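You operate a simulated robot arm through the tools that you are given. There is no shell and no other tool.

The job below is to be done with a simulated robot arm. You get a single attempt, and the scene is never put back.

## Task
Tension the belt of the grey drive and shut its guard.
Fine: free the yellow lever, draw the slide to the TAUT mark, lock the lever again.

Only the result counts: the job must be done as asked and must still hold three seconds after the hand-in. Knocking over, shifting, dropping, spilling or breaking anything else fails it.

## Robot
A 6-joint arm with a fingered hand, fixed in place. Base frame: the origin is on the floor under the middle of its stand, x ahead of it, y to its left, z up. Lengths are in mm, angles in degrees, forces in N, time in s.
With the tool pointing down near the work surface it reaches from about 300 to 700 mm from the base axis. Its first joint turns from -166.0 to 166.0 degrees. Payload 4 kg.
Tool frame: the origin (TCP) lies between the finger pads and is the grasp point; the fingertips stand 22 mm ahead of it; z points along the fingers, y is the line along which they close. The gripper opens to 112 mm; its body begins 60 mm behind the TCP. The gripper is a hand of 4 fingers: y runs from the thumb to the fingers, the wrist lies at [0, 0, -218] in the tool frame, and closing takes about 1.5 s.
Orientation is told as [roll, pitch, yaw] about the base's x, y, z axes, in that order, counted from this pose: with the fingers straight down and closing along the base's y, the tool's x points along the base's -x, its y along +y and its z along -z.

## Interface
- The arm moves only by the tool jog_arm. Its argument "moves" is a list of rows, each an object of numbers (a shift or turn left out is 0, a gripper value left out holds the last): "wx", "wy", "wz": the turn, a rotation vector about the tool's x, y, z in degrees; "tx", "ty", "tz": the shift along the tool's x, y, z in mm. In form: [{"wx": .., "wy": .., "wz": .., "tx": .., "ty": .., "tz": ..}, ...]. A call has 1 to 20 rows; each row shifts and turns the commanded pose from where the row before left it, along the tool's axes as they then stand. "jaw" is the gripper command, from -1 (fully open) to 1 (shut), values between in proportion, set as the call begins (left out, the last holds). A row lasts 0.2 s, in which the tool goes at most 50 mm and 8.6 degrees; a call with a longer step from one row to the next is refused whole, and so is a gripper value outside its range. A pose out of reach is approached as far as the arm can. The call stops where the force on the tool passes 40 N (or 10 N more than at its start, if that is more) or the arm is blocked; 0.2 s more then pass. The fingers move at their own pace (about 45 mm/s each) and stop on an object; they squeeze with about 22 N. The grip force told is the motor's: it shows also when the fingers shut on nothing. Time passes only in rows, and 0.2 s behind the last, so rows that do not move let the fingers close. The reply holds the time, the measured pose of the TCP, the force on the tool along the base axes, the opening and the grip force, in the units named above and with some noise, with the torque about the TCP (base axes, N m) and any sound that the robot's microphone picked up.
- Cameras (640 x 400 px; columns grow to the right, rows downward): "scene" is fixed at [38.9, -497.5, 1596.2]; the picture's right is [0.67, -0.75, 0.00], its down [-0.42, -0.37, -0.83] and it looks along [0.62, 0.55, -0.56] (base axes); focal length 340 px, centre (320, 200). "wrist" rides on the gripper at [69, 4, -83] in the tool frame; the picture's right is [-0.06, 1.00, 0.00], its down [-0.77, -0.05, -0.64] and it looks along [-0.64, -0.04, 0.77] (tool axes); focal length 243 px, centre (320, 200). There is no depth. A picture from a camera that has moved, and an enlarged one, comes with that camera's place and axes in the base frame and with its lens. The place of the scene camera against the robot may be out by one fixed shift of up to 18 mm in any direction.
- camera(camera): a new picture of that camera. The clock stands still meanwhile.
- curl_fingers(finger1, finger2, finger3, thumb_bend): sets how far each is bent, from 0 (flat) to 1 (curled in); at 0.3 the hand is open as for a grip, at 0.7 the pads meet at the TCP. One left out holds its place. A second passes; each finger stops where it meets its share of the squeeze, and holds until it gets a number again. A gripper value or a shape takes the hand back. It gives what a move gives, with no picture; readings hold the bend of each and the force on the fingers (four entries, about 0 where the hand has none), thumb and palm.
- grasp_type(shape): the hand has 4 fingers and takes this shape, open, in about a second: jaw (thumb against the fingers, like two jaws); tri (thumb and two fingers); tip (a fingertip pinch); poke (one finger out to press); point (the index stretched); flat (the hand flat); cup (the hand cupped); fist (a fist). The gripper value then closes the fingers along that shape, each until it touches; the sizes above hold for jaw. It gives what a move gives, with no picture.
- inspect(camera, box): a new picture of the part [left, top, right, bottom] of that camera's present view, enlarged. The clock stands still meanwhile.
- sign_off(): hands the job in; it is judged then, once.

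Nothing tells you positions but the pictures and the camera data. Unless the task says otherwise, let go and move clear before handing in.

The tools are called after ">>>" as a command line: name --argument value ..., lists and objects as JSON in quotes. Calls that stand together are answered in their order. jog_arm: Moves the arm, as the interface text tells. Its arguments: {"type":"object","properties":{"moves":{"type":"array"},"jaw":{"type":"number"}},"required":["moves"]} The other tools are called the same way: grasp_type (shape) gives the hand a shape; curl_fingers (finger1, finger2, finger3, thumb_bend) moves the fingers one by one; camera (camera) takes a picture; inspect (camera, box) takes an enlarged picture of a part of a camera's view; sign_off () hands the job in.

At the start:

```text
clock: 0.0
position: [370.4, 149.9, 1165.4]
ee_rot: [0.0, 0.0, 0.0]
wrist_force: [0.0, 0.2, 0.1]
moment: [0.0, -0.02, 0.0]
finger_gap: 112.1
gripper_force: 0.1
shape: jaw
bend: [0.3, 0.3, 0.3, 0.3]
finger forces: [0.0, 0.1, 0.1, 0.0, 0.1, 0.1]
```

scene: 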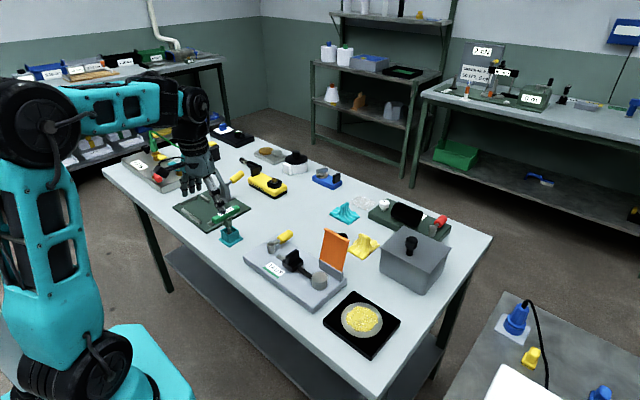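
wrist: 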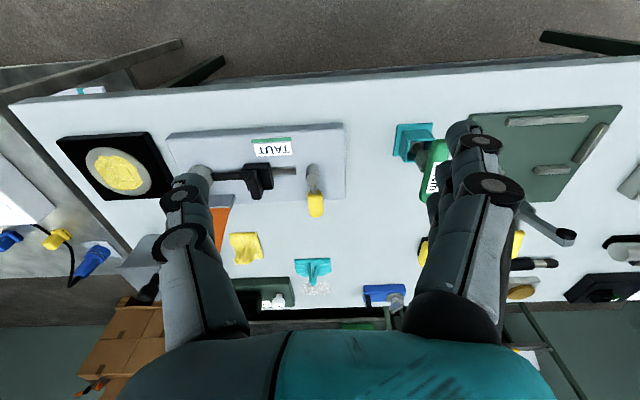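

I see a workbench with a light-grey plate (the grey drive) carrying a yellow lever, a black slide, a TAUT label and an orange flap that is probably the guard. I'll look closer before moving anything.

>>> inspect --camera "scene" --box '[230, 210, 390, 320]'

>>> inspect --camera "wrist" --box '[150, 110, 370, 250]'

>>> inspect --camera "scene" --box '[100, 110, 300, 260]'

>>> inspect --camera "scene" --box '[300, 170, 500, 300]'

```text
3.64 times, centred on (310, 265) of scene
camera zoom: at [38.9, -497.5, 1596.2], right [0.67, -0.75, 0.0], down [-0.42, -0.37, -0.83], along [0.62, 0.55, -0.56], focal length 1236 px, centre (356, -36)
```

zoom: 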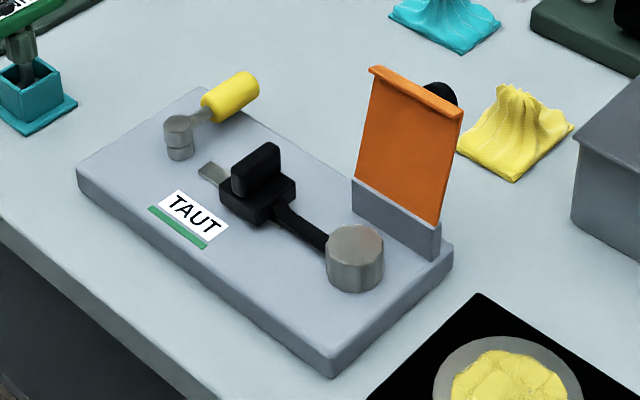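

```text
2.86 times, centred on (260, 180) of wrist
camera zoom: at [301.2, 153.7, 1248.3], right [0.06, 1.0, 0.0], down [0.77, -0.05, 0.64], along [0.64, -0.04, -0.77], focal length 693 px, centre (491, 257)
```

zoom: 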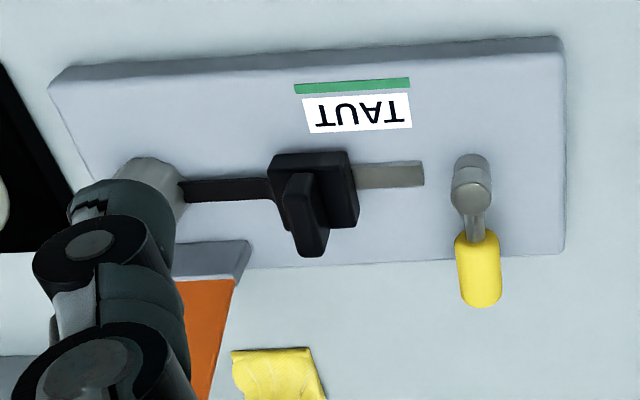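

```text
2.67 times, centred on (200, 185) of scene
camera zoom: at [38.9, -497.5, 1596.2], right [0.67, -0.75, 0.0], down [-0.42, -0.37, -0.83], along [0.62, 0.55, -0.56], focal length 906 px, centre (640, 240)
```

zoom: 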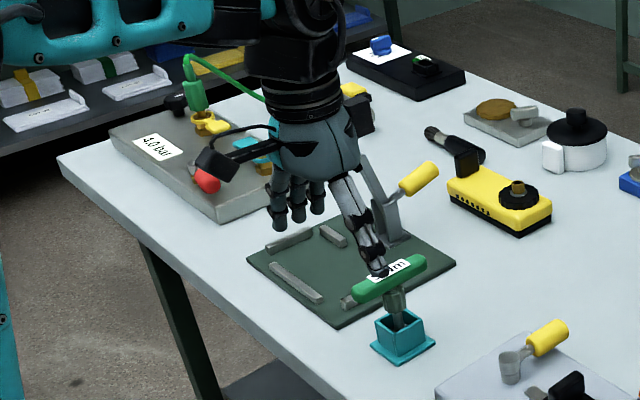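

```text
3.08 times, centred on (400, 235) of scene
camera zoom: at [38.9, -497.5, 1596.2], right [0.67, -0.75, 0.0], down [-0.42, -0.37, -0.83], along [0.62, 0.55, -0.56], focal length 1046 px, centre (74, 92)
```

zoom: 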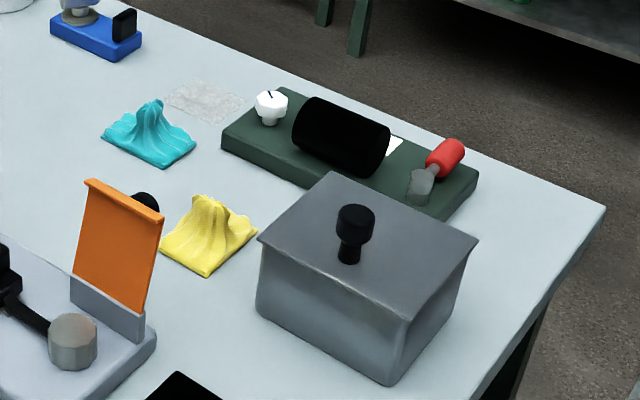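

The grey drive sits near x≈480, y≈0–130, with its slide running along y. I'll move the wrist camera over it at a safe height to get exact positions.

>>> jog_arm --moves '[{"tx": 20, "ty": -20}, {"tx": 20, "ty": -20}, {"tx": 20, "ty": -20}, {"tx": 20, "ty": -20}]' --jaw -1

>>> camera --camera "wrist"

```text
clock: 1.0
position: [290.0, 71.1, 1165.7]
ee_rot: [0.0, 0.0, -0.1]
wrist_force: [0.6, -0.6, 0.9]
moment: [0.01, -0.01, 0.04]
finger_gap: 111.8
gripper_force: 0.1
shape: jaw
bend: [0.3, 0.3, 0.3, 0.3]
finger forces: [0.0, 0.1, 0.0, 0.0, 0.1, 0.0]
```

```text
taken
camera wrist: at [221.4, 74.2, 1248.6], right [0.06, 1.0, 0.0], down [0.77, -0.05, 0.64], along [0.64, -0.04, -0.77], focal length 243 px, centre (320, 200)
```

wrist: 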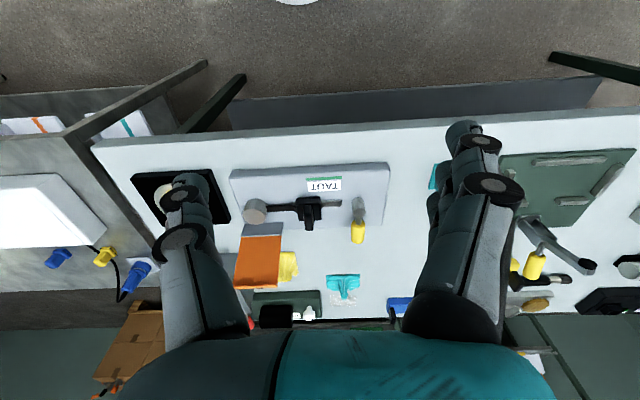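

>>> inspect --camera "wrist" --box '[220, 150, 400, 300]'

```text
2.67 times, centred on (310, 225) of wrist
camera zoom: at [221.4, 74.2, 1248.6], right [0.06, 1.0, 0.0], down [0.77, -0.05, 0.64], along [0.64, -0.04, -0.77], focal length 647 px, centre (347, 133)
```

zoom: 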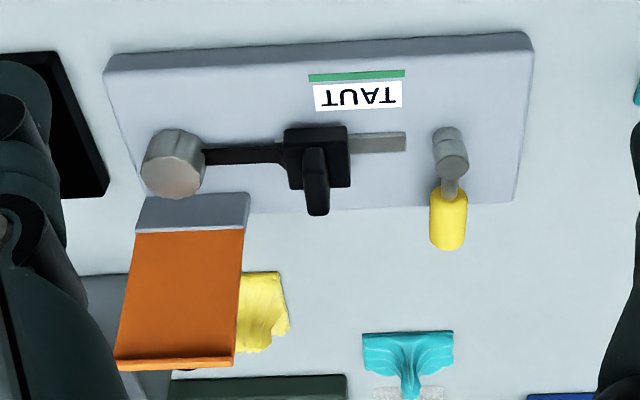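

The drive's lever pivot comes out near (521, 128, ~925), with the guard hinged along the far edge. I'll lower the camera in front of the table for a second, closer baseline.

>>> jog_arm --moves '[{"tz": 35}, {"tz": 35}, {"tz": 35}]'

>>> inspect --camera "wrist" --box '[180, 150, 460, 325]'

>>> camera --camera "wrist"

```text
clock: 1.8
position: [291.9, 69.6, 1061.5]
ee_rot: [0.0, 0.0, 0.0]
wrist_force: [0.4, 0.9, 0.6]
moment: [-0.01, 0.04, 0.04]
finger_gap: 111.9
gripper_force: 0.1
shape: jaw
bend: [0.3, 0.3, 0.3, 0.3]
finger forces: [0.1, 0.1, 0.0, 0.1, 0.0, 0.0]
```

```text
2.29 times, centred on (320, 238) of wrist
camera zoom: at [221.0, 73.7, 1143.9], right [0.06, 1.0, 0.0], down [0.77, -0.05, 0.64], along [0.64, -0.04, -0.77], focal length 555 px, centre (320, 114)
```

zoom: 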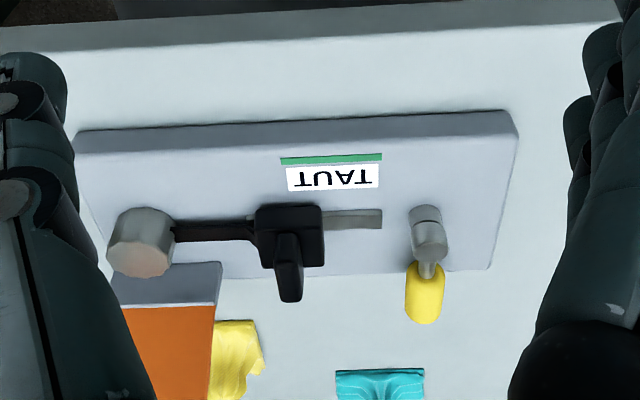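

```text
taken
camera wrist: at [221.0, 73.7, 1143.9], right [0.06, 1.0, 0.0], down [0.77, -0.05, 0.64], along [0.64, -0.04, -0.77], focal length 243 px, centre (320, 200)
```

wrist: 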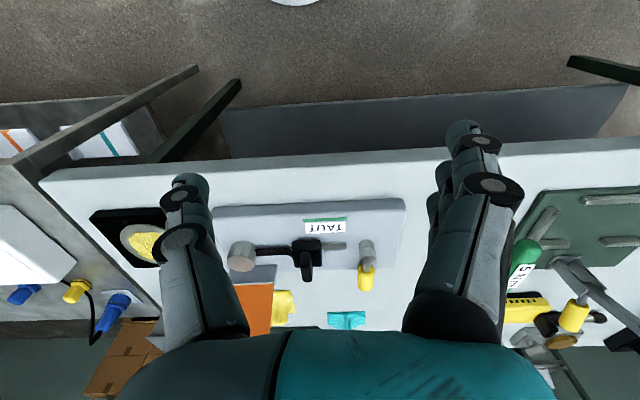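

Plate top comes out at about z≈889, with the TAUT strip spanning y≈33–98 and the slide body centred near y≈33. I'll drop lower in front of the table for a flatter view, which will pin down the heights.

>>> jog_arm --moves '[{"tz": 40, "tx": -10}, {"tz": 40, "tx": -10}]'

>>> camera --camera "wrist"

>>> inspect --camera "wrist" --box '[180, 180, 460, 355]'

```text
clock: 2.4
position: [310.9, 69.0, 980.8]
ee_rot: [-0.1, 0.0, 0.0]
wrist_force: [0.6, -0.3, -0.4]
moment: [0.01, -0.05, 0.02]
finger_gap: 112.1
gripper_force: 0.0
shape: jaw
bend: [0.3, 0.3, 0.3, 0.3]
finger forces: [0.0, 0.0, 0.0, 0.0, 0.0, 0.0]
```

```text
taken
camera wrist: at [241.6, 73.1, 1063.5], right [0.06, 1.0, 0.0], down [0.76, -0.05, 0.64], along [0.64, -0.04, -0.77], focal length 243 px, centre (320, 200)
```

wrist: 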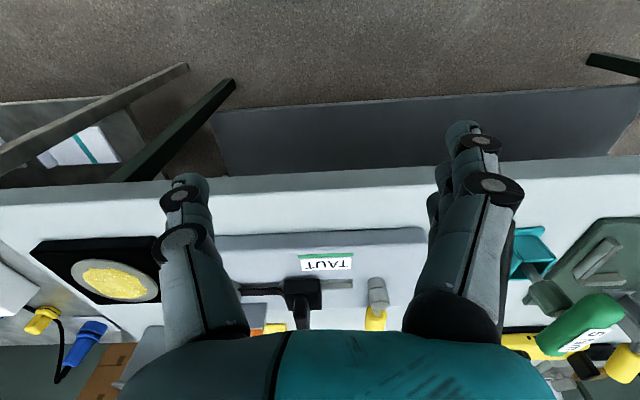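

```text
2.29 times, centred on (320, 268) of wrist
camera zoom: at [241.6, 73.1, 1063.5], right [0.06, 1.0, 0.0], down [0.76, -0.05, 0.64], along [0.64, -0.04, -0.77], focal length 555 px, centre (320, 46)
```

zoom: 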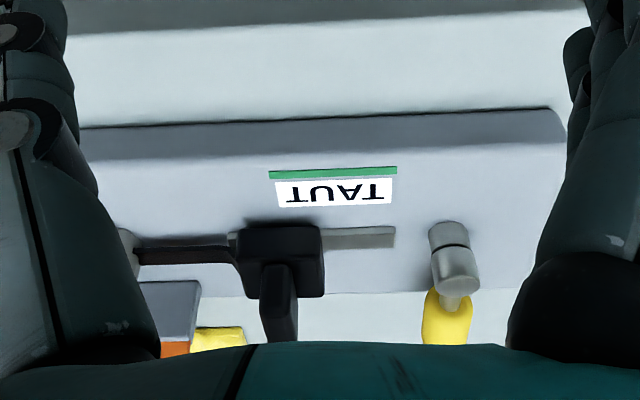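

>>> inspect --camera "wrist" --box '[340, 260, 420, 340]'

>>> inspect --camera "wrist" --box '[240, 240, 360, 330]'

>>> inspect --camera "scene" --box '[260, 220, 320, 260]'

>>> inspect --camera "scene" --box '[300, 215, 370, 300]'

```text
5.00 times, centred on (380, 300) of wrist
camera zoom: at [241.6, 73.1, 1063.5], right [0.06, 1.0, 0.0], down [0.76, -0.05, 0.64], along [0.64, -0.04, -0.77], focal length 1213 px, centre (20, -300)
```

zoom: 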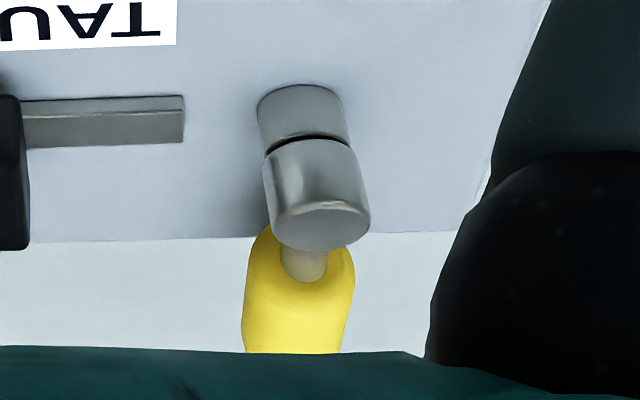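

```text
4.44 times, centred on (300, 285) of wrist
camera zoom: at [241.6, 73.1, 1063.5], right [0.06, 1.0, 0.0], down [0.76, -0.05, 0.64], along [0.64, -0.04, -0.77], focal length 1078 px, centre (409, -178)
```

zoom: 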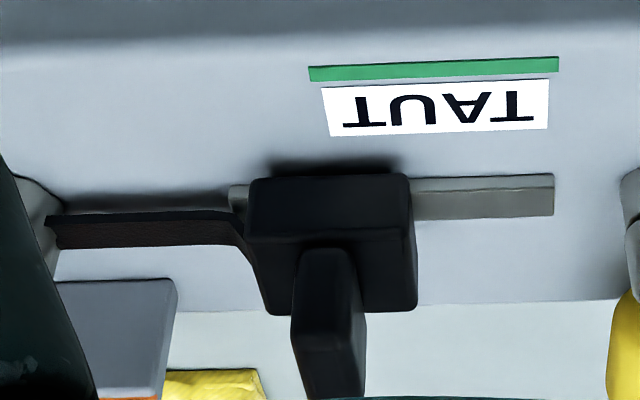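

```text
10.00 times, centred on (290, 240) of scene
camera zoom: at [38.9, -497.5, 1596.2], right [0.67, -0.75, 0.0], down [-0.42, -0.37, -0.83], along [0.62, 0.55, -0.56], focal length 3398 px, centre (620, -200)
```

zoom: 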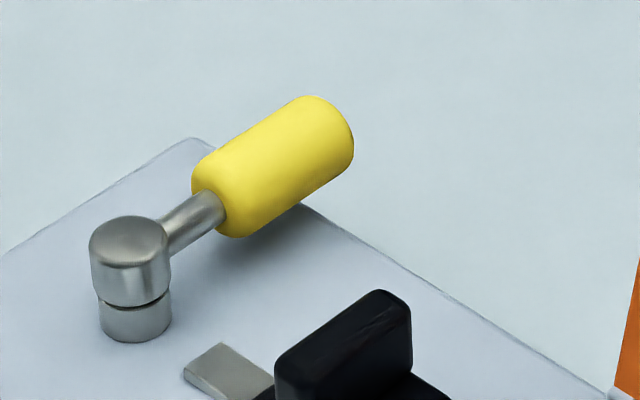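

```text
4.71 times, centred on (335, 258) of scene
camera zoom: at [38.9, -497.5, 1596.2], right [0.67, -0.75, 0.0], down [-0.42, -0.37, -0.83], along [0.62, 0.55, -0.56], focal length 1599 px, centre (249, -71)
```

zoom: 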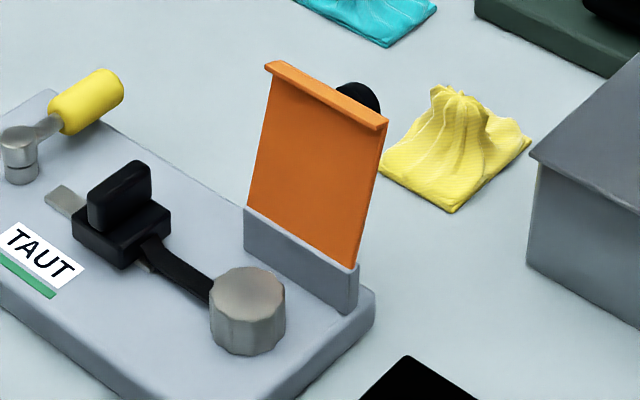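

Estimates now: lever hub at (526, 127), yellow handle pointing +x at r≈30–90 mm, z≈912; slide body centred at y≈34, TAUT strip centred at y≈65; guard hinged at x≈580 and leaning open. I'll raise the hand, come in above the lever handle and check the alignment with the wrist camera.

>>> jog_arm --moves '[{"tz": -35}, {"tz": -35}, {"tz": -30}, {"tx": -40, "ty": 8}, {"tx": -40, "ty": 8}, {"tx": -40, "ty": 8}, {"tx": -40, "ty": 8}, {"tx": -40, "ty": 8}, {"tx": -40, "ty": 9}, {"tx": -37, "ty": 9}]' --jaw -0.4

>>> camera --camera "wrist"

>>> camera --camera "scene"

```text
clock: 4.6
position: [588.0, 129.2, 1081.6]
ee_rot: [0.0, 0.0, 0.0]
wrist_force: [0.5, 0.9, -0.3]
moment: [0.0, 0.0, -0.01]
finger_gap: 78.7
gripper_force: 0.0
shape: jaw
bend: [0.67, 0.67, 0.67, 0.63]
finger forces: [0.0, 0.0, 0.1, 0.1, 0.1, 0.1]
```

```text
taken
camera wrist: at [518.0, 132.5, 1163.8], right [0.06, 1.0, 0.0], down [0.76, -0.05, 0.64], along [0.64, -0.04, -0.77], focal length 243 px, centre (320, 200)
```

wrist: 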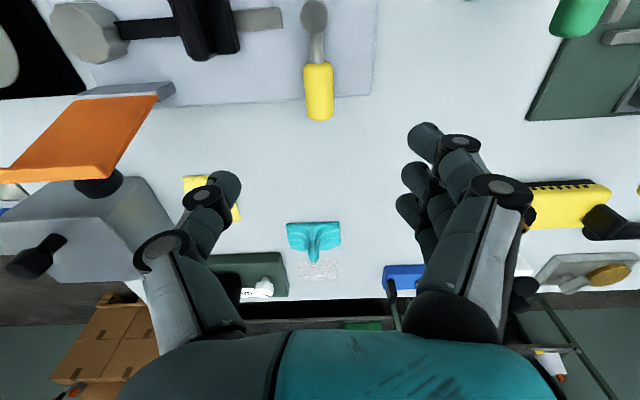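

```text
taken
```

scene: 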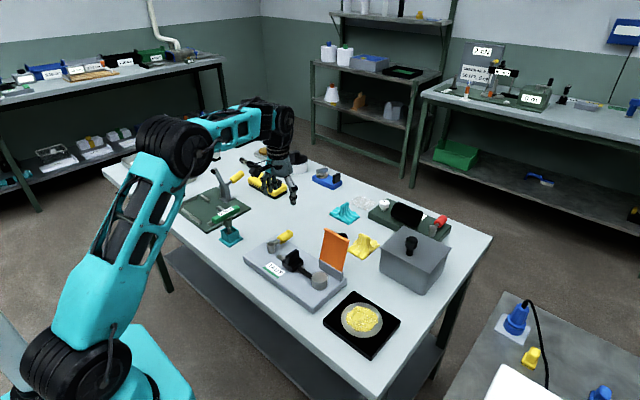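

>>> inspect --camera "wrist" --box '[240, 0, 400, 130]'

>>> inspect --camera "wrist" --box '[0, 0, 300, 220]'

```text
3.08 times, centred on (320, 65) of wrist
camera zoom: at [518.0, 132.5, 1163.8], right [0.06, 1.0, 0.0], down [0.76, -0.05, 0.64], along [0.64, -0.04, -0.77], focal length 746 px, centre (320, 615)
```

zoom: 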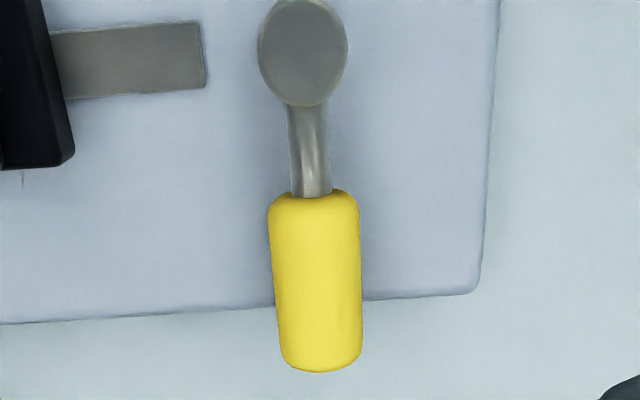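

```text
1.82 times, centred on (150, 110) of wrist
camera zoom: at [518.0, 132.5, 1163.8], right [0.06, 1.0, 0.0], down [0.76, -0.05, 0.64], along [0.64, -0.04, -0.77], focal length 441 px, centre (629, 364)
```

zoom: 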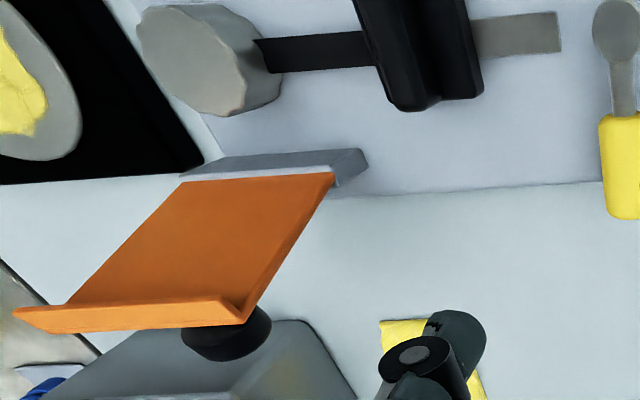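

Handle confirmed at x≈560–612, y≈127, about 27 mm thick. I'll descend over it in stages.

>>> jog_arm --moves '[{"tz": 40, "ty": -2}, {"tz": 40}, {"tz": 40}, {"tz": 20}]'

>>> camera --camera "wrist"

>>> inspect --camera "scene" --box '[200, 150, 360, 280]'

```text
clock: 5.6
position: [586.4, 126.1, 940.4]
ee_rot: [-0.1, 0.0, 0.0]
wrist_force: [-0.4, -0.3, 0.4]
moment: [0.01, 0.02, -0.01]
finger_gap: 79.0
gripper_force: 0.0
shape: jaw
bend: [0.67, 0.67, 0.67, 0.63]
finger forces: [0.1, 0.1, 0.1, 0.0, 0.0, 0.0]
```

```text
taken
camera wrist: at [518.0, 130.4, 1022.7], right [0.06, 1.0, 0.0], down [0.76, -0.05, 0.64], along [0.64, -0.04, -0.77], focal length 243 px, centre (320, 200)
```

wrist: 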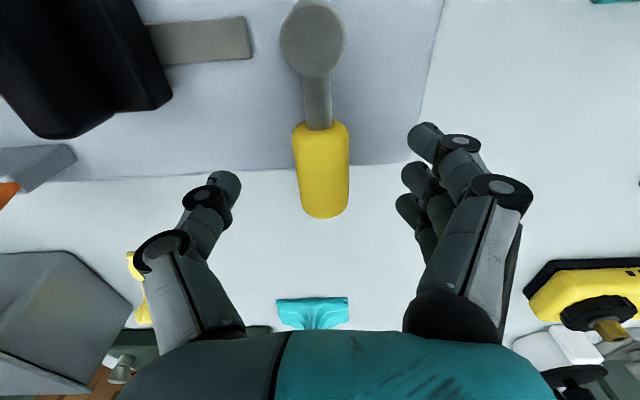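

```text
3.08 times, centred on (280, 215) of scene
camera zoom: at [38.9, -497.5, 1596.2], right [0.67, -0.75, 0.0], down [-0.42, -0.37, -0.83], along [0.62, 0.55, -0.56], focal length 1046 px, centre (443, 154)
```

zoom: 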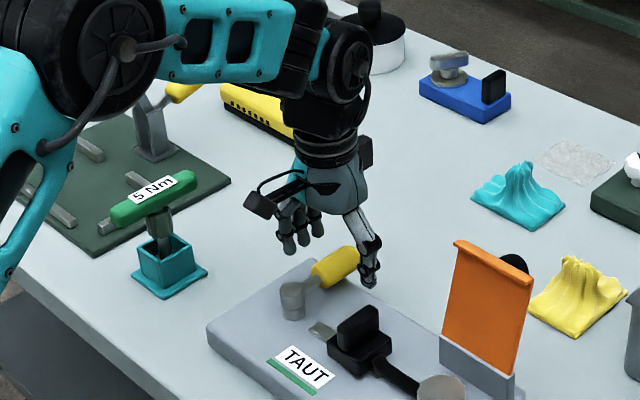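

The handle is centred between thumb and fingers. I'll lower the last 18 mm and close on it.

>>> jog_arm --moves '[{"tz": 10}, {"tz": 8, "ty": 1}]'

>>> jog_arm --moves '[{}, {}, {}, {}, {}, {}]' --jaw 1

>>> camera --camera "wrist"

```text
clock: 6.2
position: [587.9, 126.9, 923.4]
ee_rot: [0.0, 0.0, 0.0]
wrist_force: [0.1, 0.0, -0.1]
moment: [0.0, 0.03, 0.0]
finger_gap: 79.0
gripper_force: 0.0
shape: jaw
bend: [0.67, 0.67, 0.67, 0.63]
finger forces: [0.0, 0.1, 0.0, 0.0, 0.1, 0.0]
```

```text
clock: 7.6
position: [587.9, 125.9, 922.5]
ee_rot: [0.0, 0.0, 0.0]
wrist_force: [1.3, 2.1, -6.4]
moment: [0.07, -0.05, 0.01]
finger_gap: 19.2
gripper_force: 22.0
shape: jaw
bend: [0.73, 0.73, 0.73, 0.7]
finger forces: [6.9, 6.9, 6.8, 0.1, 19.2, 0.1]
```

```text
taken
camera wrist: at [518.1, 131.2, 1004.7], right [0.06, 1.0, 0.0], down [0.77, -0.05, 0.64], along [0.64, -0.04, -0.77], focal length 243 px, centre (320, 200)
```

wrist: 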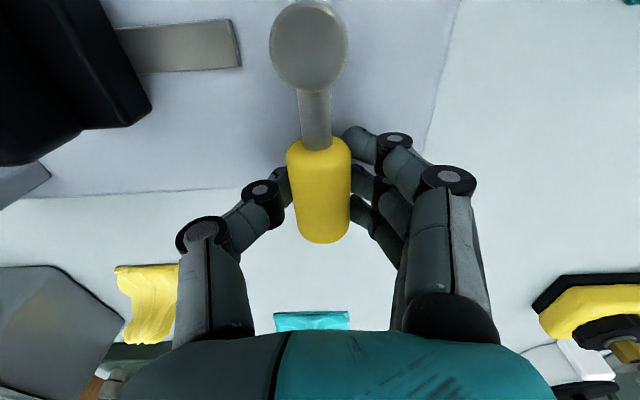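

The handle is held firmly. I'll try a small turn counter-clockwise (towards +y, away from the slide) and watch the forces.

>>> jog_arm --moves '[{"ty": 2.2, "wz": -2}, {"ty": 2.2, "wz": -2}, {"ty": 2.2, "wz": -2}]'

```text
clock: 8.4
position: [587.2, 133.2, 922.4]
ee_rot: [0.0, 0.0, 6.0]
wrist_force: [1.4, -1.8, -10.1]
moment: [0.05, -0.01, 0.04]
finger_gap: 19.2
gripper_force: 22.0
shape: jaw
bend: [0.73, 0.73, 0.73, 0.7]
finger forces: [6.8, 6.7, 6.9, 0.0, 21.4, 0.0]
```

>>> jog_arm --moves '[{"ty": 4.3, "tx": 0.15, "wz": -4}, {"ty": 4.3, "tx": 0.15, "wz": -4}, {"ty": 4.3, "tx": 0.15, "wz": -4}]'

>>> camera --camera "wrist"

```text
clock: 9.2
position: [584.1, 144.8, 922.4]
ee_rot: [0.0, 0.0, 18.1]
wrist_force: [-1.8, -2.0, -8.6]
moment: [-0.01, 0.05, 0.07]
finger_gap: 19.2
gripper_force: 22.2
shape: jaw
bend: [0.73, 0.73, 0.73, 0.7]
finger forces: [6.7, 6.8, 7.1, 0.0, 21.5, 0.1]
```

```text
taken
camera wrist: at [517.4, 127.9, 1004.9], right [-0.25, 0.97, 0.0], down [0.74, 0.19, 0.64], along [0.62, 0.16, -0.77], focal length 243 px, centre (320, 200)
```

wrist: 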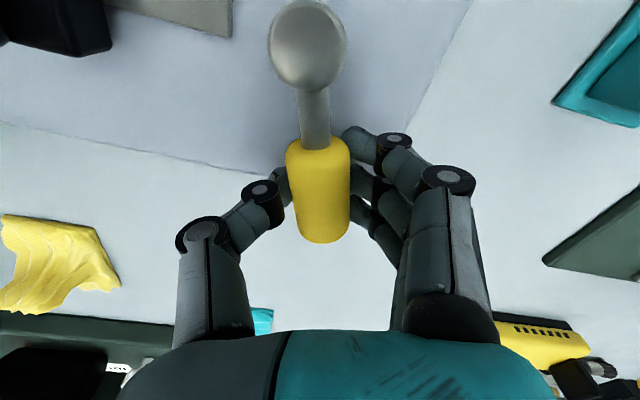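

The lever turns freely with the hand (18° so far). I'll continue the arc.

>>> jog_arm --moves '[{"ty": 6.5, "tx": 0.35, "wz": -6}, {"ty": 6.5, "tx": 0.35, "wz": -6}, {"ty": 6.5, "tx": 0.35, "wz": -6}, {"ty": 6.5, "tx": 0.35, "wz": -6}]'

```text
clock: 10.2
position: [572.3, 168.4, 921.4]
ee_rot: [0.0, 0.1, 42.0]
wrist_force: [-3.7, -7.6, -11.6]
moment: [-0.09, 0.05, 0.13]
finger_gap: 18.6
gripper_force: 22.3
shape: jaw
bend: [0.73, 0.73, 0.73, 0.7]
finger forces: [6.4, 6.7, 7.3, 0.0, 22.6, 0.1]
```

>>> jog_arm --moves '[{"ty": 6.5, "tx": 0.35, "wz": -6}, {"ty": 6.5, "tx": 0.35, "wz": -6}, {"ty": 6.5, "tx": 0.35, "wz": -6}, {"ty": 6.5, "tx": 0.35, "wz": -6}]'

>>> camera --camera "wrist"

```text
clock: 11.2
position: [551.7, 180.0, 922.4]
ee_rot: [0.1, 0.1, 66.0]
wrist_force: [-2.9, -17.4, -13.5]
moment: [-0.2, 0.03, 0.22]
finger_gap: 18.4
gripper_force: 21.6
shape: jaw
bend: [0.73, 0.73, 0.73, 0.7]
finger forces: [6.6, 6.8, 7.4, 0.0, 22.8, 0.1]
```

```text
taken
camera wrist: at [518.8, 120.2, 1005.2], right [-0.89, 0.46, 0.0], down [0.36, 0.68, 0.64], along [0.3, 0.57, -0.77], focal length 243 px, centre (320, 200)
```

wrist: 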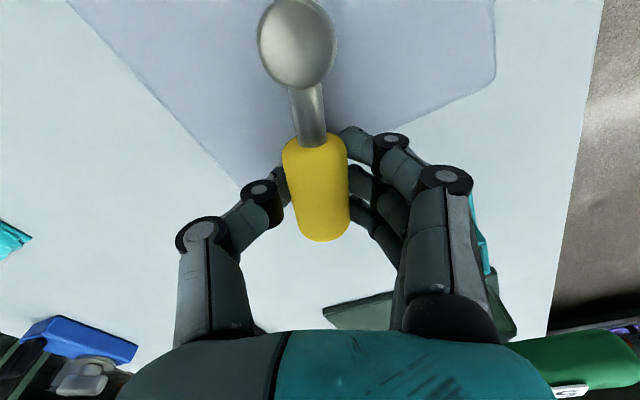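

The arc tracks well; the growing force is mostly radial, so I'll trim the radius slightly inward and carry on towards 90°.

>>> jog_arm --moves '[{"tx": 2}, {"ty": 4.2, "tx": 0.35, "wz": -4}, {"ty": 4.2, "tx": 0.35, "wz": -4}]'

```text
clock: 12.0
position: [543.7, 181.9, 922.1]
ee_rot: [-0.1, -0.1, 73.8]
wrist_force: [17.5, -13.6, -16.2]
moment: [-0.15, -0.23, -0.27]
finger_gap: 18.4
gripper_force: 22.1
shape: jaw
bend: [0.73, 0.73, 0.73, 0.7]
finger forces: [4.8, 4.0, 3.4, 0.0, 29.0, 0.1]
```

>>> camera --camera "wrist"

>>> inspect --camera "scene" --box '[200, 170, 360, 300]'

```text
taken
camera wrist: at [520.6, 117.7, 1005.6], right [-0.94, 0.34, 0.0], down [0.26, 0.72, 0.64], along [0.22, 0.6, -0.77], focal length 243 px, centre (320, 200)
```

wrist: 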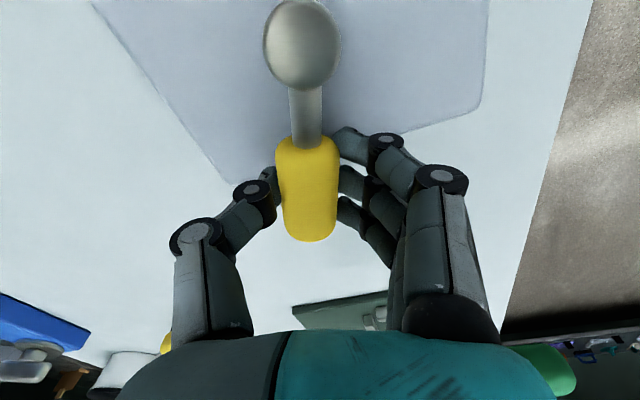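

```text
3.08 times, centred on (280, 235) of scene
camera zoom: at [38.9, -497.5, 1596.2], right [0.67, -0.75, 0.0], down [-0.42, -0.37, -0.83], along [0.62, 0.55, -0.56], focal length 1046 px, centre (443, 92)
```

zoom: 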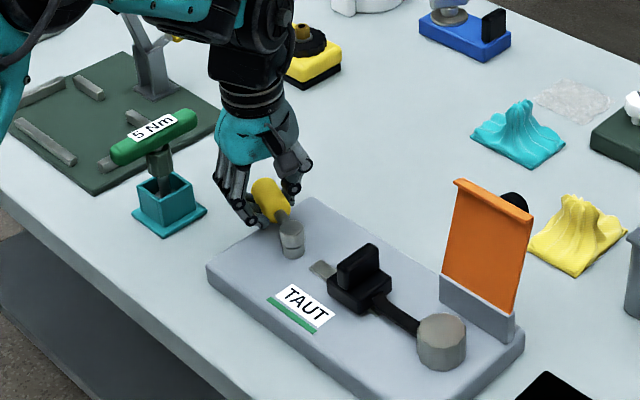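

The lever has met its end stop at about 70°, so it should be free. I'll relax the push, open the hand and rise clear.

>>> jog_arm --moves '[{"ty": -3, "wz": 2}, {"ty": -1, "tx": -1}]'

>>> jog_arm --moves '[{}, {}, {}, {}, {}, {}]' --jaw -0.4

>>> jog_arm --moves '[{"tz": -40}, {"tz": -40}, {"tz": -40}]'

>>> camera --camera "wrist"

```text
clock: 12.6
position: [546.2, 183.8, 923.0]
ee_rot: [0.1, 0.1, 71.9]
wrist_force: [1.7, -15.9, -10.1]
moment: [-0.2, -0.11, -0.11]
finger_gap: 18.8
gripper_force: 21.7
shape: jaw
bend: [0.73, 0.73, 0.73, 0.7]
finger forces: [6.1, 5.7, 5.3, 0.0, 21.6, 0.0]
```

```text
clock: 14.0
position: [547.0, 184.3, 924.0]
ee_rot: [0.0, 0.0, 72.1]
wrist_force: [-0.6, 0.5, -0.6]
moment: [0.04, 0.0, 0.01]
finger_gap: 78.1
gripper_force: 0.0
shape: jaw
bend: [0.67, 0.67, 0.67, 0.64]
finger forces: [0.0, 0.1, 0.0, 0.0, 0.1, 0.1]
```

```text
clock: 14.8
position: [545.7, 183.9, 1043.0]
ee_rot: [0.0, 0.0, 72.1]
wrist_force: [0.2, -0.2, -0.4]
moment: [0.02, 0.02, 0.02]
finger_gap: 77.8
gripper_force: 0.0
shape: jaw
bend: [0.67, 0.67, 0.67, 0.64]
finger forces: [0.1, 0.0, 0.1, 0.2, 0.0, 0.0]
```

```text
taken
camera wrist: at [521.1, 118.2, 1126.0], right [-0.93, 0.37, 0.0], down [0.28, 0.71, 0.64], along [0.24, 0.6, -0.77], focal length 243 px, centre (320, 200)
```

wrist: 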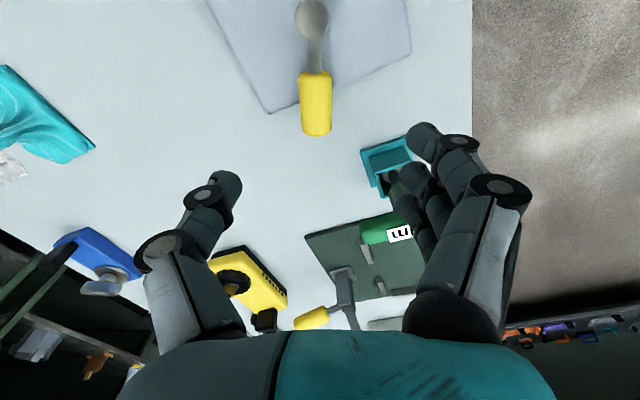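

The lever stays at about 70°, so it is free. Next I'll turn the hand back to yaw 0 and go above the black slide grip near (535, 34).

>>> jog_arm --moves '[{"wz": 8}, {"wz": 8}, {"wz": 8}, {"wz": 8}, {"wz": 8}, {"wz": 8}, {"wz": 8}, {"wz": 8}, {"wz": 8}, {"tx": 3, "ty": -38}, {"tx": 3, "ty": -38}, {"tx": 4, "ty": -38}, {"tx": 0, "ty": -36}]' --jaw 0

>>> camera --camera "wrist"

>>> inspect --camera "scene" --box '[220, 190, 380, 310]'

```text
clock: 17.6
position: [536.5, 34.4, 1043.7]
ee_rot: [0.0, 0.0, 0.0]
wrist_force: [0.3, -0.5, 0.2]
moment: [0.0, -0.02, 0.02]
finger_gap: 56.8
gripper_force: 0.2
shape: jaw
bend: [0.72, 0.72, 0.72, 0.7]
finger forces: [0.1, 0.0, 0.0, 0.0, 0.0, 0.1]
```

```text
taken
camera wrist: at [467.5, 38.5, 1126.1], right [0.06, 1.0, 0.0], down [0.77, -0.05, 0.64], along [0.64, -0.04, -0.77], focal length 243 px, centre (320, 200)
```

wrist: 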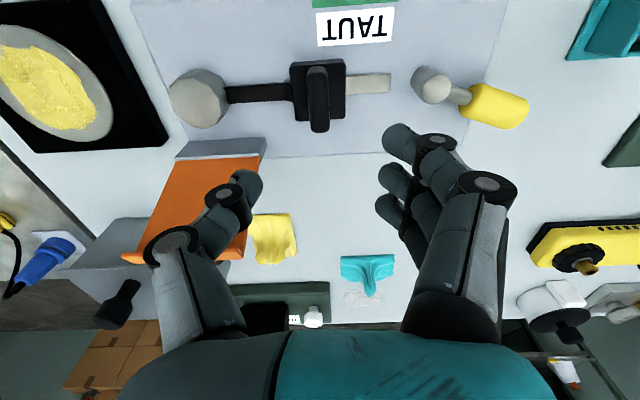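

```text
3.33 times, centred on (300, 250) of scene
camera zoom: at [38.9, -497.5, 1596.2], right [0.67, -0.75, 0.0], down [-0.42, -0.37, -0.83], along [0.62, 0.55, -0.56], focal length 1133 px, centre (387, 33)
```

zoom: 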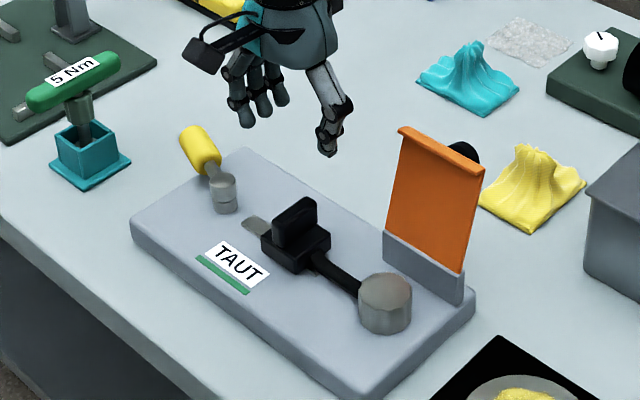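

>>> inspect --camera "wrist" --box '[260, 0, 400, 150]'

```text
2.67 times, centred on (330, 75) of wrist
camera zoom: at [467.5, 38.5, 1126.1], right [0.06, 1.0, 0.0], down [0.77, -0.05, 0.64], along [0.64, -0.04, -0.77], focal length 647 px, centre (293, 533)
```

zoom: 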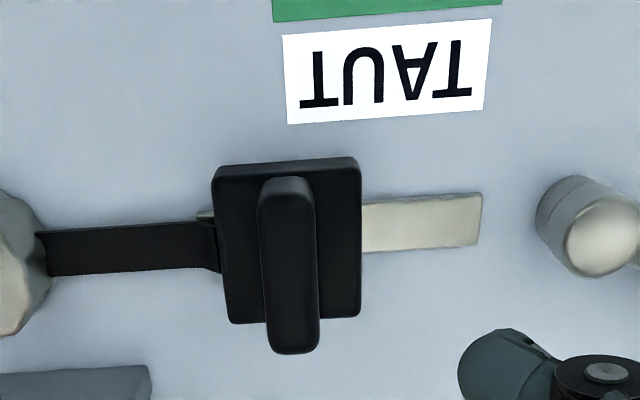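

Slide grip centre is at about (528, 34), TAUT strip centre at y≈65.5, hub at (528, 126.5). I'll descend over the grip fin.

>>> jog_arm --moves '[{"tx": 8, "tz": 30}, {"tz": 30}, {"tz": 25}]'

>>> camera --camera "wrist"

>>> inspect --camera "scene" --box '[240, 190, 360, 290]'

```text
clock: 18.4
position: [529.1, 33.3, 957.7]
ee_rot: [-0.1, 0.0, 0.0]
wrist_force: [0.2, 1.2, 0.2]
moment: [0.01, -0.03, -0.03]
finger_gap: 56.6
gripper_force: 0.0
shape: jaw
bend: [0.72, 0.72, 0.72, 0.7]
finger forces: [0.0, 0.0, 0.1, 0.0, 0.0, 0.0]
```

```text
taken
camera wrist: at [459.6, 37.8, 1040.3], right [0.06, 1.0, 0.0], down [0.77, -0.05, 0.64], along [0.64, -0.04, -0.77], focal length 243 px, centre (320, 200)
```

wrist: 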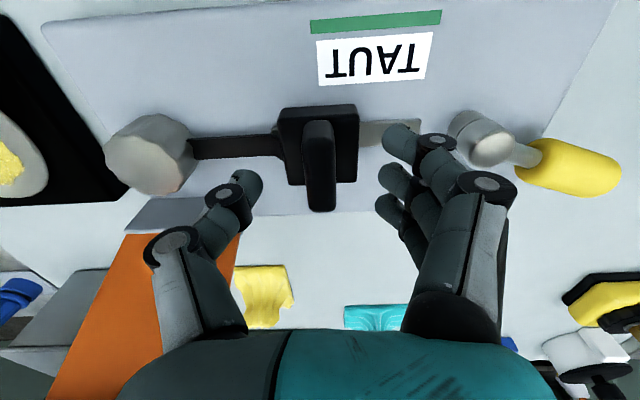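

```text
4.00 times, centred on (300, 240) of scene
camera zoom: at [38.9, -497.5, 1596.2], right [0.67, -0.75, 0.0], down [-0.42, -0.37, -0.83], along [0.62, 0.55, -0.56], focal length 1359 px, centre (400, 40)
```

zoom: 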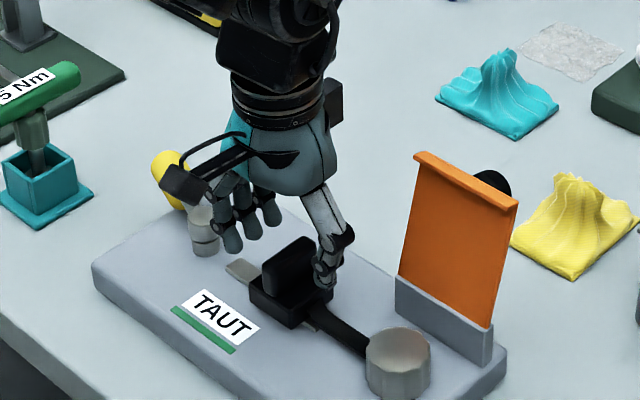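

>>> jog_arm --moves '[{"tz": 7}, {"tz": 6, "ty": 1}]'

>>> jog_arm --moves '[{}, {}, {}, {}, {}, {}]' --jaw 1

>>> camera --camera "wrist"

```text
clock: 19.0
position: [527.8, 34.7, 945.7]
ee_rot: [0.0, -0.1, -0.1]
wrist_force: [-0.6, -0.4, 0.7]
moment: [-0.02, -0.02, 0.03]
finger_gap: 56.9
gripper_force: 0.1
shape: jaw
bend: [0.72, 0.72, 0.72, 0.7]
finger forces: [0.0, 0.1, 0.1, 0.0, 0.0, 0.1]
```

```text
clock: 20.4
position: [528.9, 34.9, 945.8]
ee_rot: [0.1, 0.0, 0.0]
wrist_force: [0.4, 0.0, -3.0]
moment: [0.01, 0.02, -0.01]
finger_gap: 11.0
gripper_force: 22.6
shape: jaw
bend: [0.71, 0.71, 0.71, 0.7]
finger forces: [6.5, 6.5, 6.6, 0.0, 19.4, 0.1]
```

```text
taken
camera wrist: at [459.4, 39.2, 1027.3], right [0.06, 1.0, 0.0], down [0.77, -0.05, 0.64], along [0.64, -0.04, -0.77], focal length 243 px, centre (320, 200)
```

wrist: 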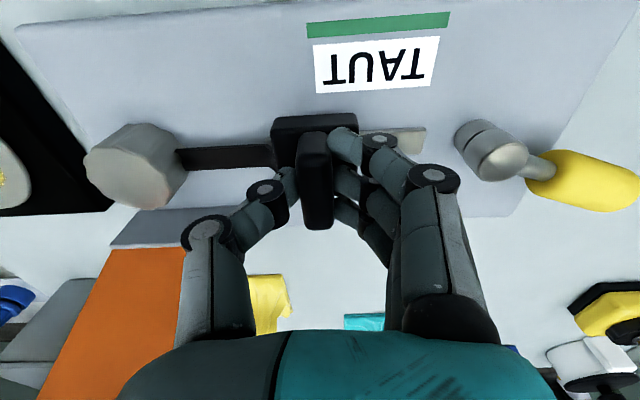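

The fin is held symmetrically. I'll draw the slide slowly in +y and watch the pull force.

>>> jog_arm --moves '[{"ty": 3}, {"ty": 3}, {"ty": 3}]'

```text
clock: 21.2
position: [528.6, 43.8, 945.0]
ee_rot: [0.1, 0.0, 0.0]
wrist_force: [1.4, -0.8, -3.0]
moment: [0.02, -0.02, -0.02]
finger_gap: 11.1
gripper_force: 21.9
shape: jaw
bend: [0.71, 0.71, 0.71, 0.7]
finger forces: [6.5, 6.4, 6.3, 0.0, 20.6, 0.0]
```

>>> jog_arm --moves '[{"ty": 3}, {"ty": 3}, {"ty": 3}, {"ty": 3}]'

>>> camera --camera "wrist"

```text
clock: 22.2
position: [528.6, 54.6, 946.1]
ee_rot: [0.0, -0.1, 0.0]
wrist_force: [2.6, -0.6, -3.9]
moment: [0.0, -0.06, 0.02]
finger_gap: 10.9
gripper_force: 22.3
shape: jaw
bend: [0.71, 0.71, 0.71, 0.7]
finger forces: [6.4, 6.4, 6.3, 0.1, 20.4, 0.1]
```

```text
taken
camera wrist: at [459.4, 59.9, 1027.4], right [0.06, 1.0, 0.0], down [0.77, -0.05, 0.64], along [0.64, -0.04, -0.77], focal length 243 px, centre (320, 200)
```

wrist: 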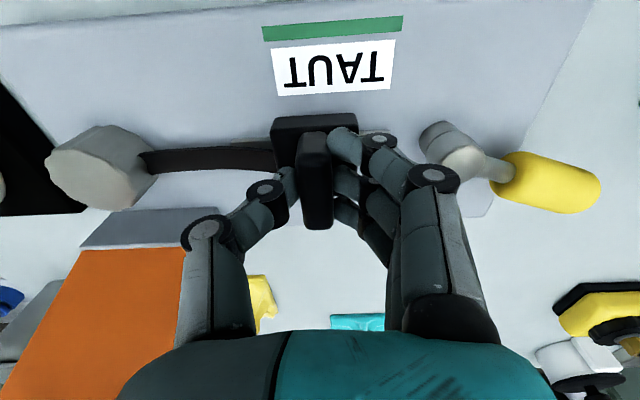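

>>> jog_arm --moves '[{"ty": 3}, {"ty": 3}, {"ty": 3}, {"ty": 1.5}, {}]'

>>> camera --camera "wrist"

>>> inspect --camera "wrist" --box '[200, 0, 440, 150]'

>>> inspect --camera "scene" --box '[240, 190, 360, 290]'

```text
clock: 23.4
position: [528.6, 66.6, 944.6]
ee_rot: [0.0, 0.0, 0.0]
wrist_force: [2.9, -0.6, -2.3]
moment: [0.01, -0.04, 0.01]
finger_gap: 10.8
gripper_force: 22.2
shape: jaw
bend: [0.71, 0.71, 0.71, 0.7]
finger forces: [6.7, 6.6, 6.5, 0.0, 20.4, 0.1]
```

```text
taken
camera wrist: at [459.2, 70.6, 1027.1], right [0.06, 1.0, 0.0], down [0.76, -0.05, 0.64], along [0.64, -0.04, -0.77], focal length 243 px, centre (320, 200)
```

wrist: 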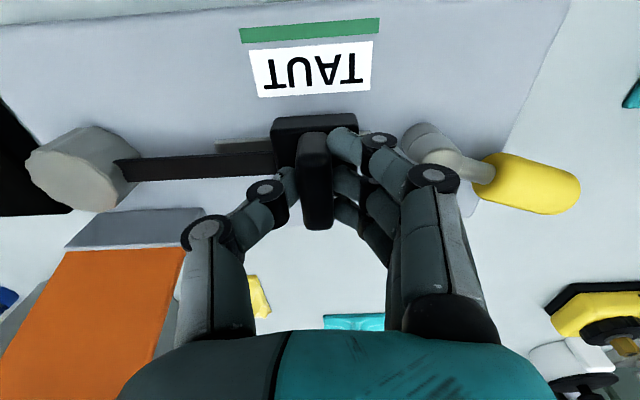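

```text
2.67 times, centred on (320, 75) of wrist
camera zoom: at [459.2, 70.6, 1027.1], right [0.06, 1.0, 0.0], down [0.76, -0.05, 0.64], along [0.64, -0.04, -0.77], focal length 647 px, centre (320, 533)
```

zoom: 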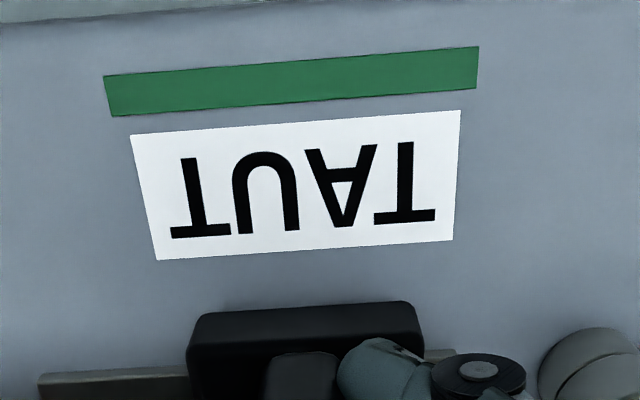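

```text
4.00 times, centred on (300, 240) of scene
camera zoom: at [38.9, -497.5, 1596.2], right [0.67, -0.75, 0.0], down [-0.42, -0.37, -0.83], along [0.62, 0.55, -0.56], focal length 1359 px, centre (400, 40)
```

zoom: 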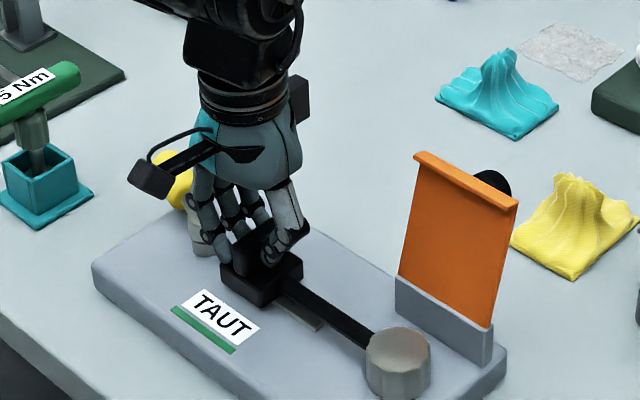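

The slide body is now centred at y≈65, matching the green TAUT strip's centre, and the belt is straight. I'll open just enough to release it, rise straight up and check that it stays.

>>> jog_arm --moves '[{}, {}, {}, {}, {}]' --jaw 0.35

>>> jog_arm --moves '[{"tz": -20}, {"tz": -35}, {"tz": -45}]'

>>> camera --camera "wrist"

>>> inspect --camera "wrist" --box '[220, 0, 420, 150]'

```text
clock: 24.6
position: [527.3, 66.1, 943.9]
ee_rot: [0.0, 0.0, 0.1]
wrist_force: [0.6, -0.2, 0.3]
moment: [-0.03, 0.01, 0.02]
finger_gap: 35.8
gripper_force: 0.1
shape: jaw
bend: [0.74, 0.74, 0.74, 0.7]
finger forces: [0.1, 0.0, 0.0, 0.0, 0.1, 0.1]
```

```text
clock: 25.4
position: [529.0, 66.8, 1045.1]
ee_rot: [0.0, -0.1, 0.0]
wrist_force: [-0.6, 0.4, -0.7]
moment: [-0.01, 0.04, 0.01]
finger_gap: 36.0
gripper_force: 0.0
shape: jaw
bend: [0.74, 0.74, 0.74, 0.7]
finger forces: [0.0, 0.1, 0.0, 0.1, 0.0, 0.0]
```

```text
taken
camera wrist: at [459.7, 70.9, 1127.6], right [0.06, 1.0, 0.0], down [0.77, -0.05, 0.64], along [0.64, -0.04, -0.77], focal length 243 px, centre (320, 200)
```

wrist: 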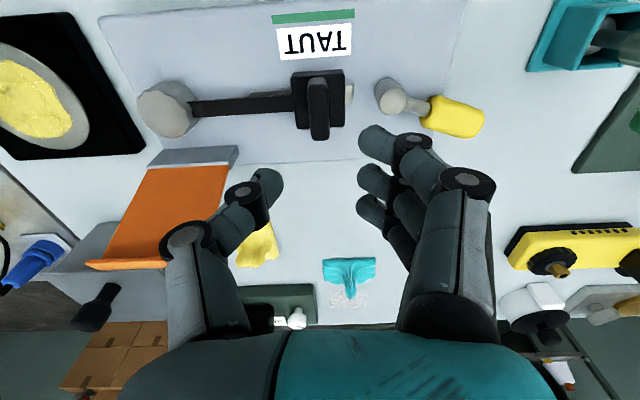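

```text
2.67 times, centred on (320, 75) of wrist
camera zoom: at [459.7, 70.9, 1127.6], right [0.06, 1.0, 0.0], down [0.77, -0.05, 0.64], along [0.64, -0.04, -0.77], focal length 647 px, centre (320, 533)
```

zoom: 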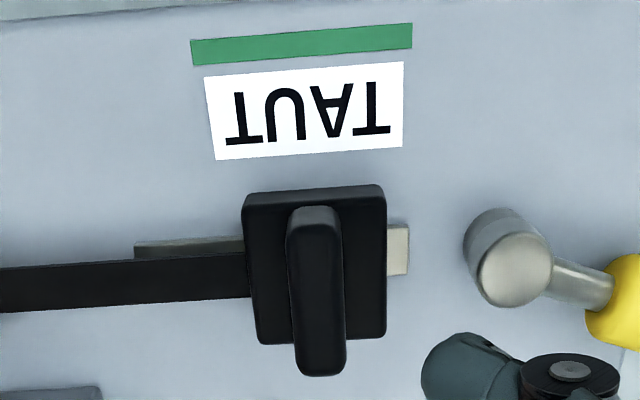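

The slide stayed on the TAUT mark (body centre 65.7 against strip centre 65). Now I'll go back to the lever handle at about 71° and grip it as before.

>>> jog_arm --moves '[{"ty": 40, "tx": -6}, {"ty": 40, "tx": -6}, {"ty": 37, "tx": -6}, {"wz": -8}, {"wz": -8}, {"wz": -8}, {"wz": -8}, {"wz": -8}, {"wz": -8}, {"wz": -8}, {"wz": -8}, {"wz": -7}, {"tz": 30}]' --jaw -0.4

>>> camera --camera "wrist"

```text
clock: 28.2
position: [547.7, 182.7, 1014.4]
ee_rot: [-0.1, 0.1, 71.0]
wrist_force: [-0.9, 0.2, -0.1]
moment: [-0.01, -0.02, -0.02]
finger_gap: 78.2
gripper_force: 0.1
shape: jaw
bend: [0.67, 0.67, 0.67, 0.64]
finger forces: [0.1, 0.0, 0.0, 0.1, 0.0, 0.0]
```

```text
taken
camera wrist: at [520.2, 118.6, 1096.6], right [-0.92, 0.38, 0.0], down [0.29, 0.71, 0.64], along [0.25, 0.59, -0.77], focal length 243 px, centre (320, 200)
```

wrist: 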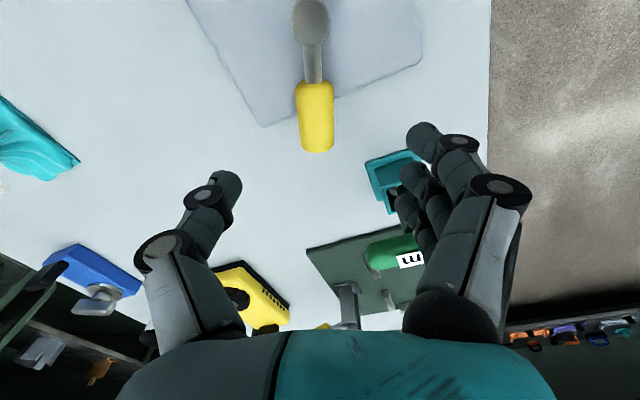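

>>> jog_arm --moves '[{"tz": 40, "ty": -1}, {"tz": 35, "ty": -1}, {"tz": 16}]'

>>> jog_arm --moves '[{}, {}, {}, {}, {}, {}]' --jaw 1

>>> camera --camera "wrist"

```text
clock: 29.0
position: [547.5, 181.7, 922.9]
ee_rot: [0.0, 0.0, 71.0]
wrist_force: [-0.1, -1.1, -1.1]
moment: [-0.01, 0.0, 0.04]
finger_gap: 78.1
gripper_force: 0.0
shape: jaw
bend: [0.67, 0.67, 0.67, 0.64]
finger forces: [0.1, 0.0, 0.1, 0.1, 0.0, 0.0]
```

```text
clock: 30.4
position: [548.1, 181.3, 922.9]
ee_rot: [0.1, -0.1, 71.0]
wrist_force: [0.2, 0.7, -6.6]
moment: [0.03, 0.04, -0.03]
finger_gap: 19.2
gripper_force: 22.2
shape: jaw
bend: [0.72, 0.72, 0.72, 0.7]
finger forces: [6.7, 6.7, 6.8, 0.0, 19.6, 0.0]
```

```text
taken
camera wrist: at [521.3, 117.7, 1004.9], right [-0.92, 0.39, 0.0], down [0.3, 0.71, 0.64], along [0.25, 0.59, -0.77], focal length 243 px, centre (320, 200)
```

wrist: 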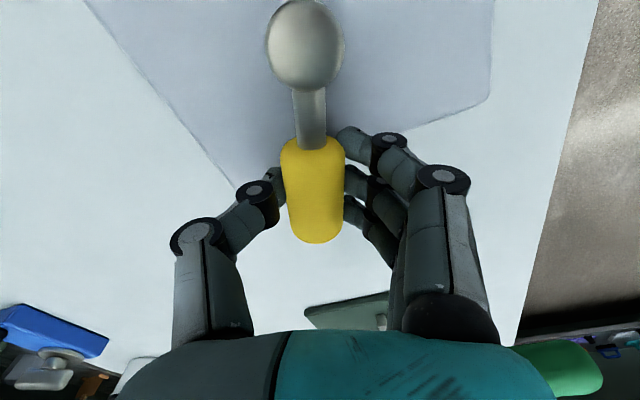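

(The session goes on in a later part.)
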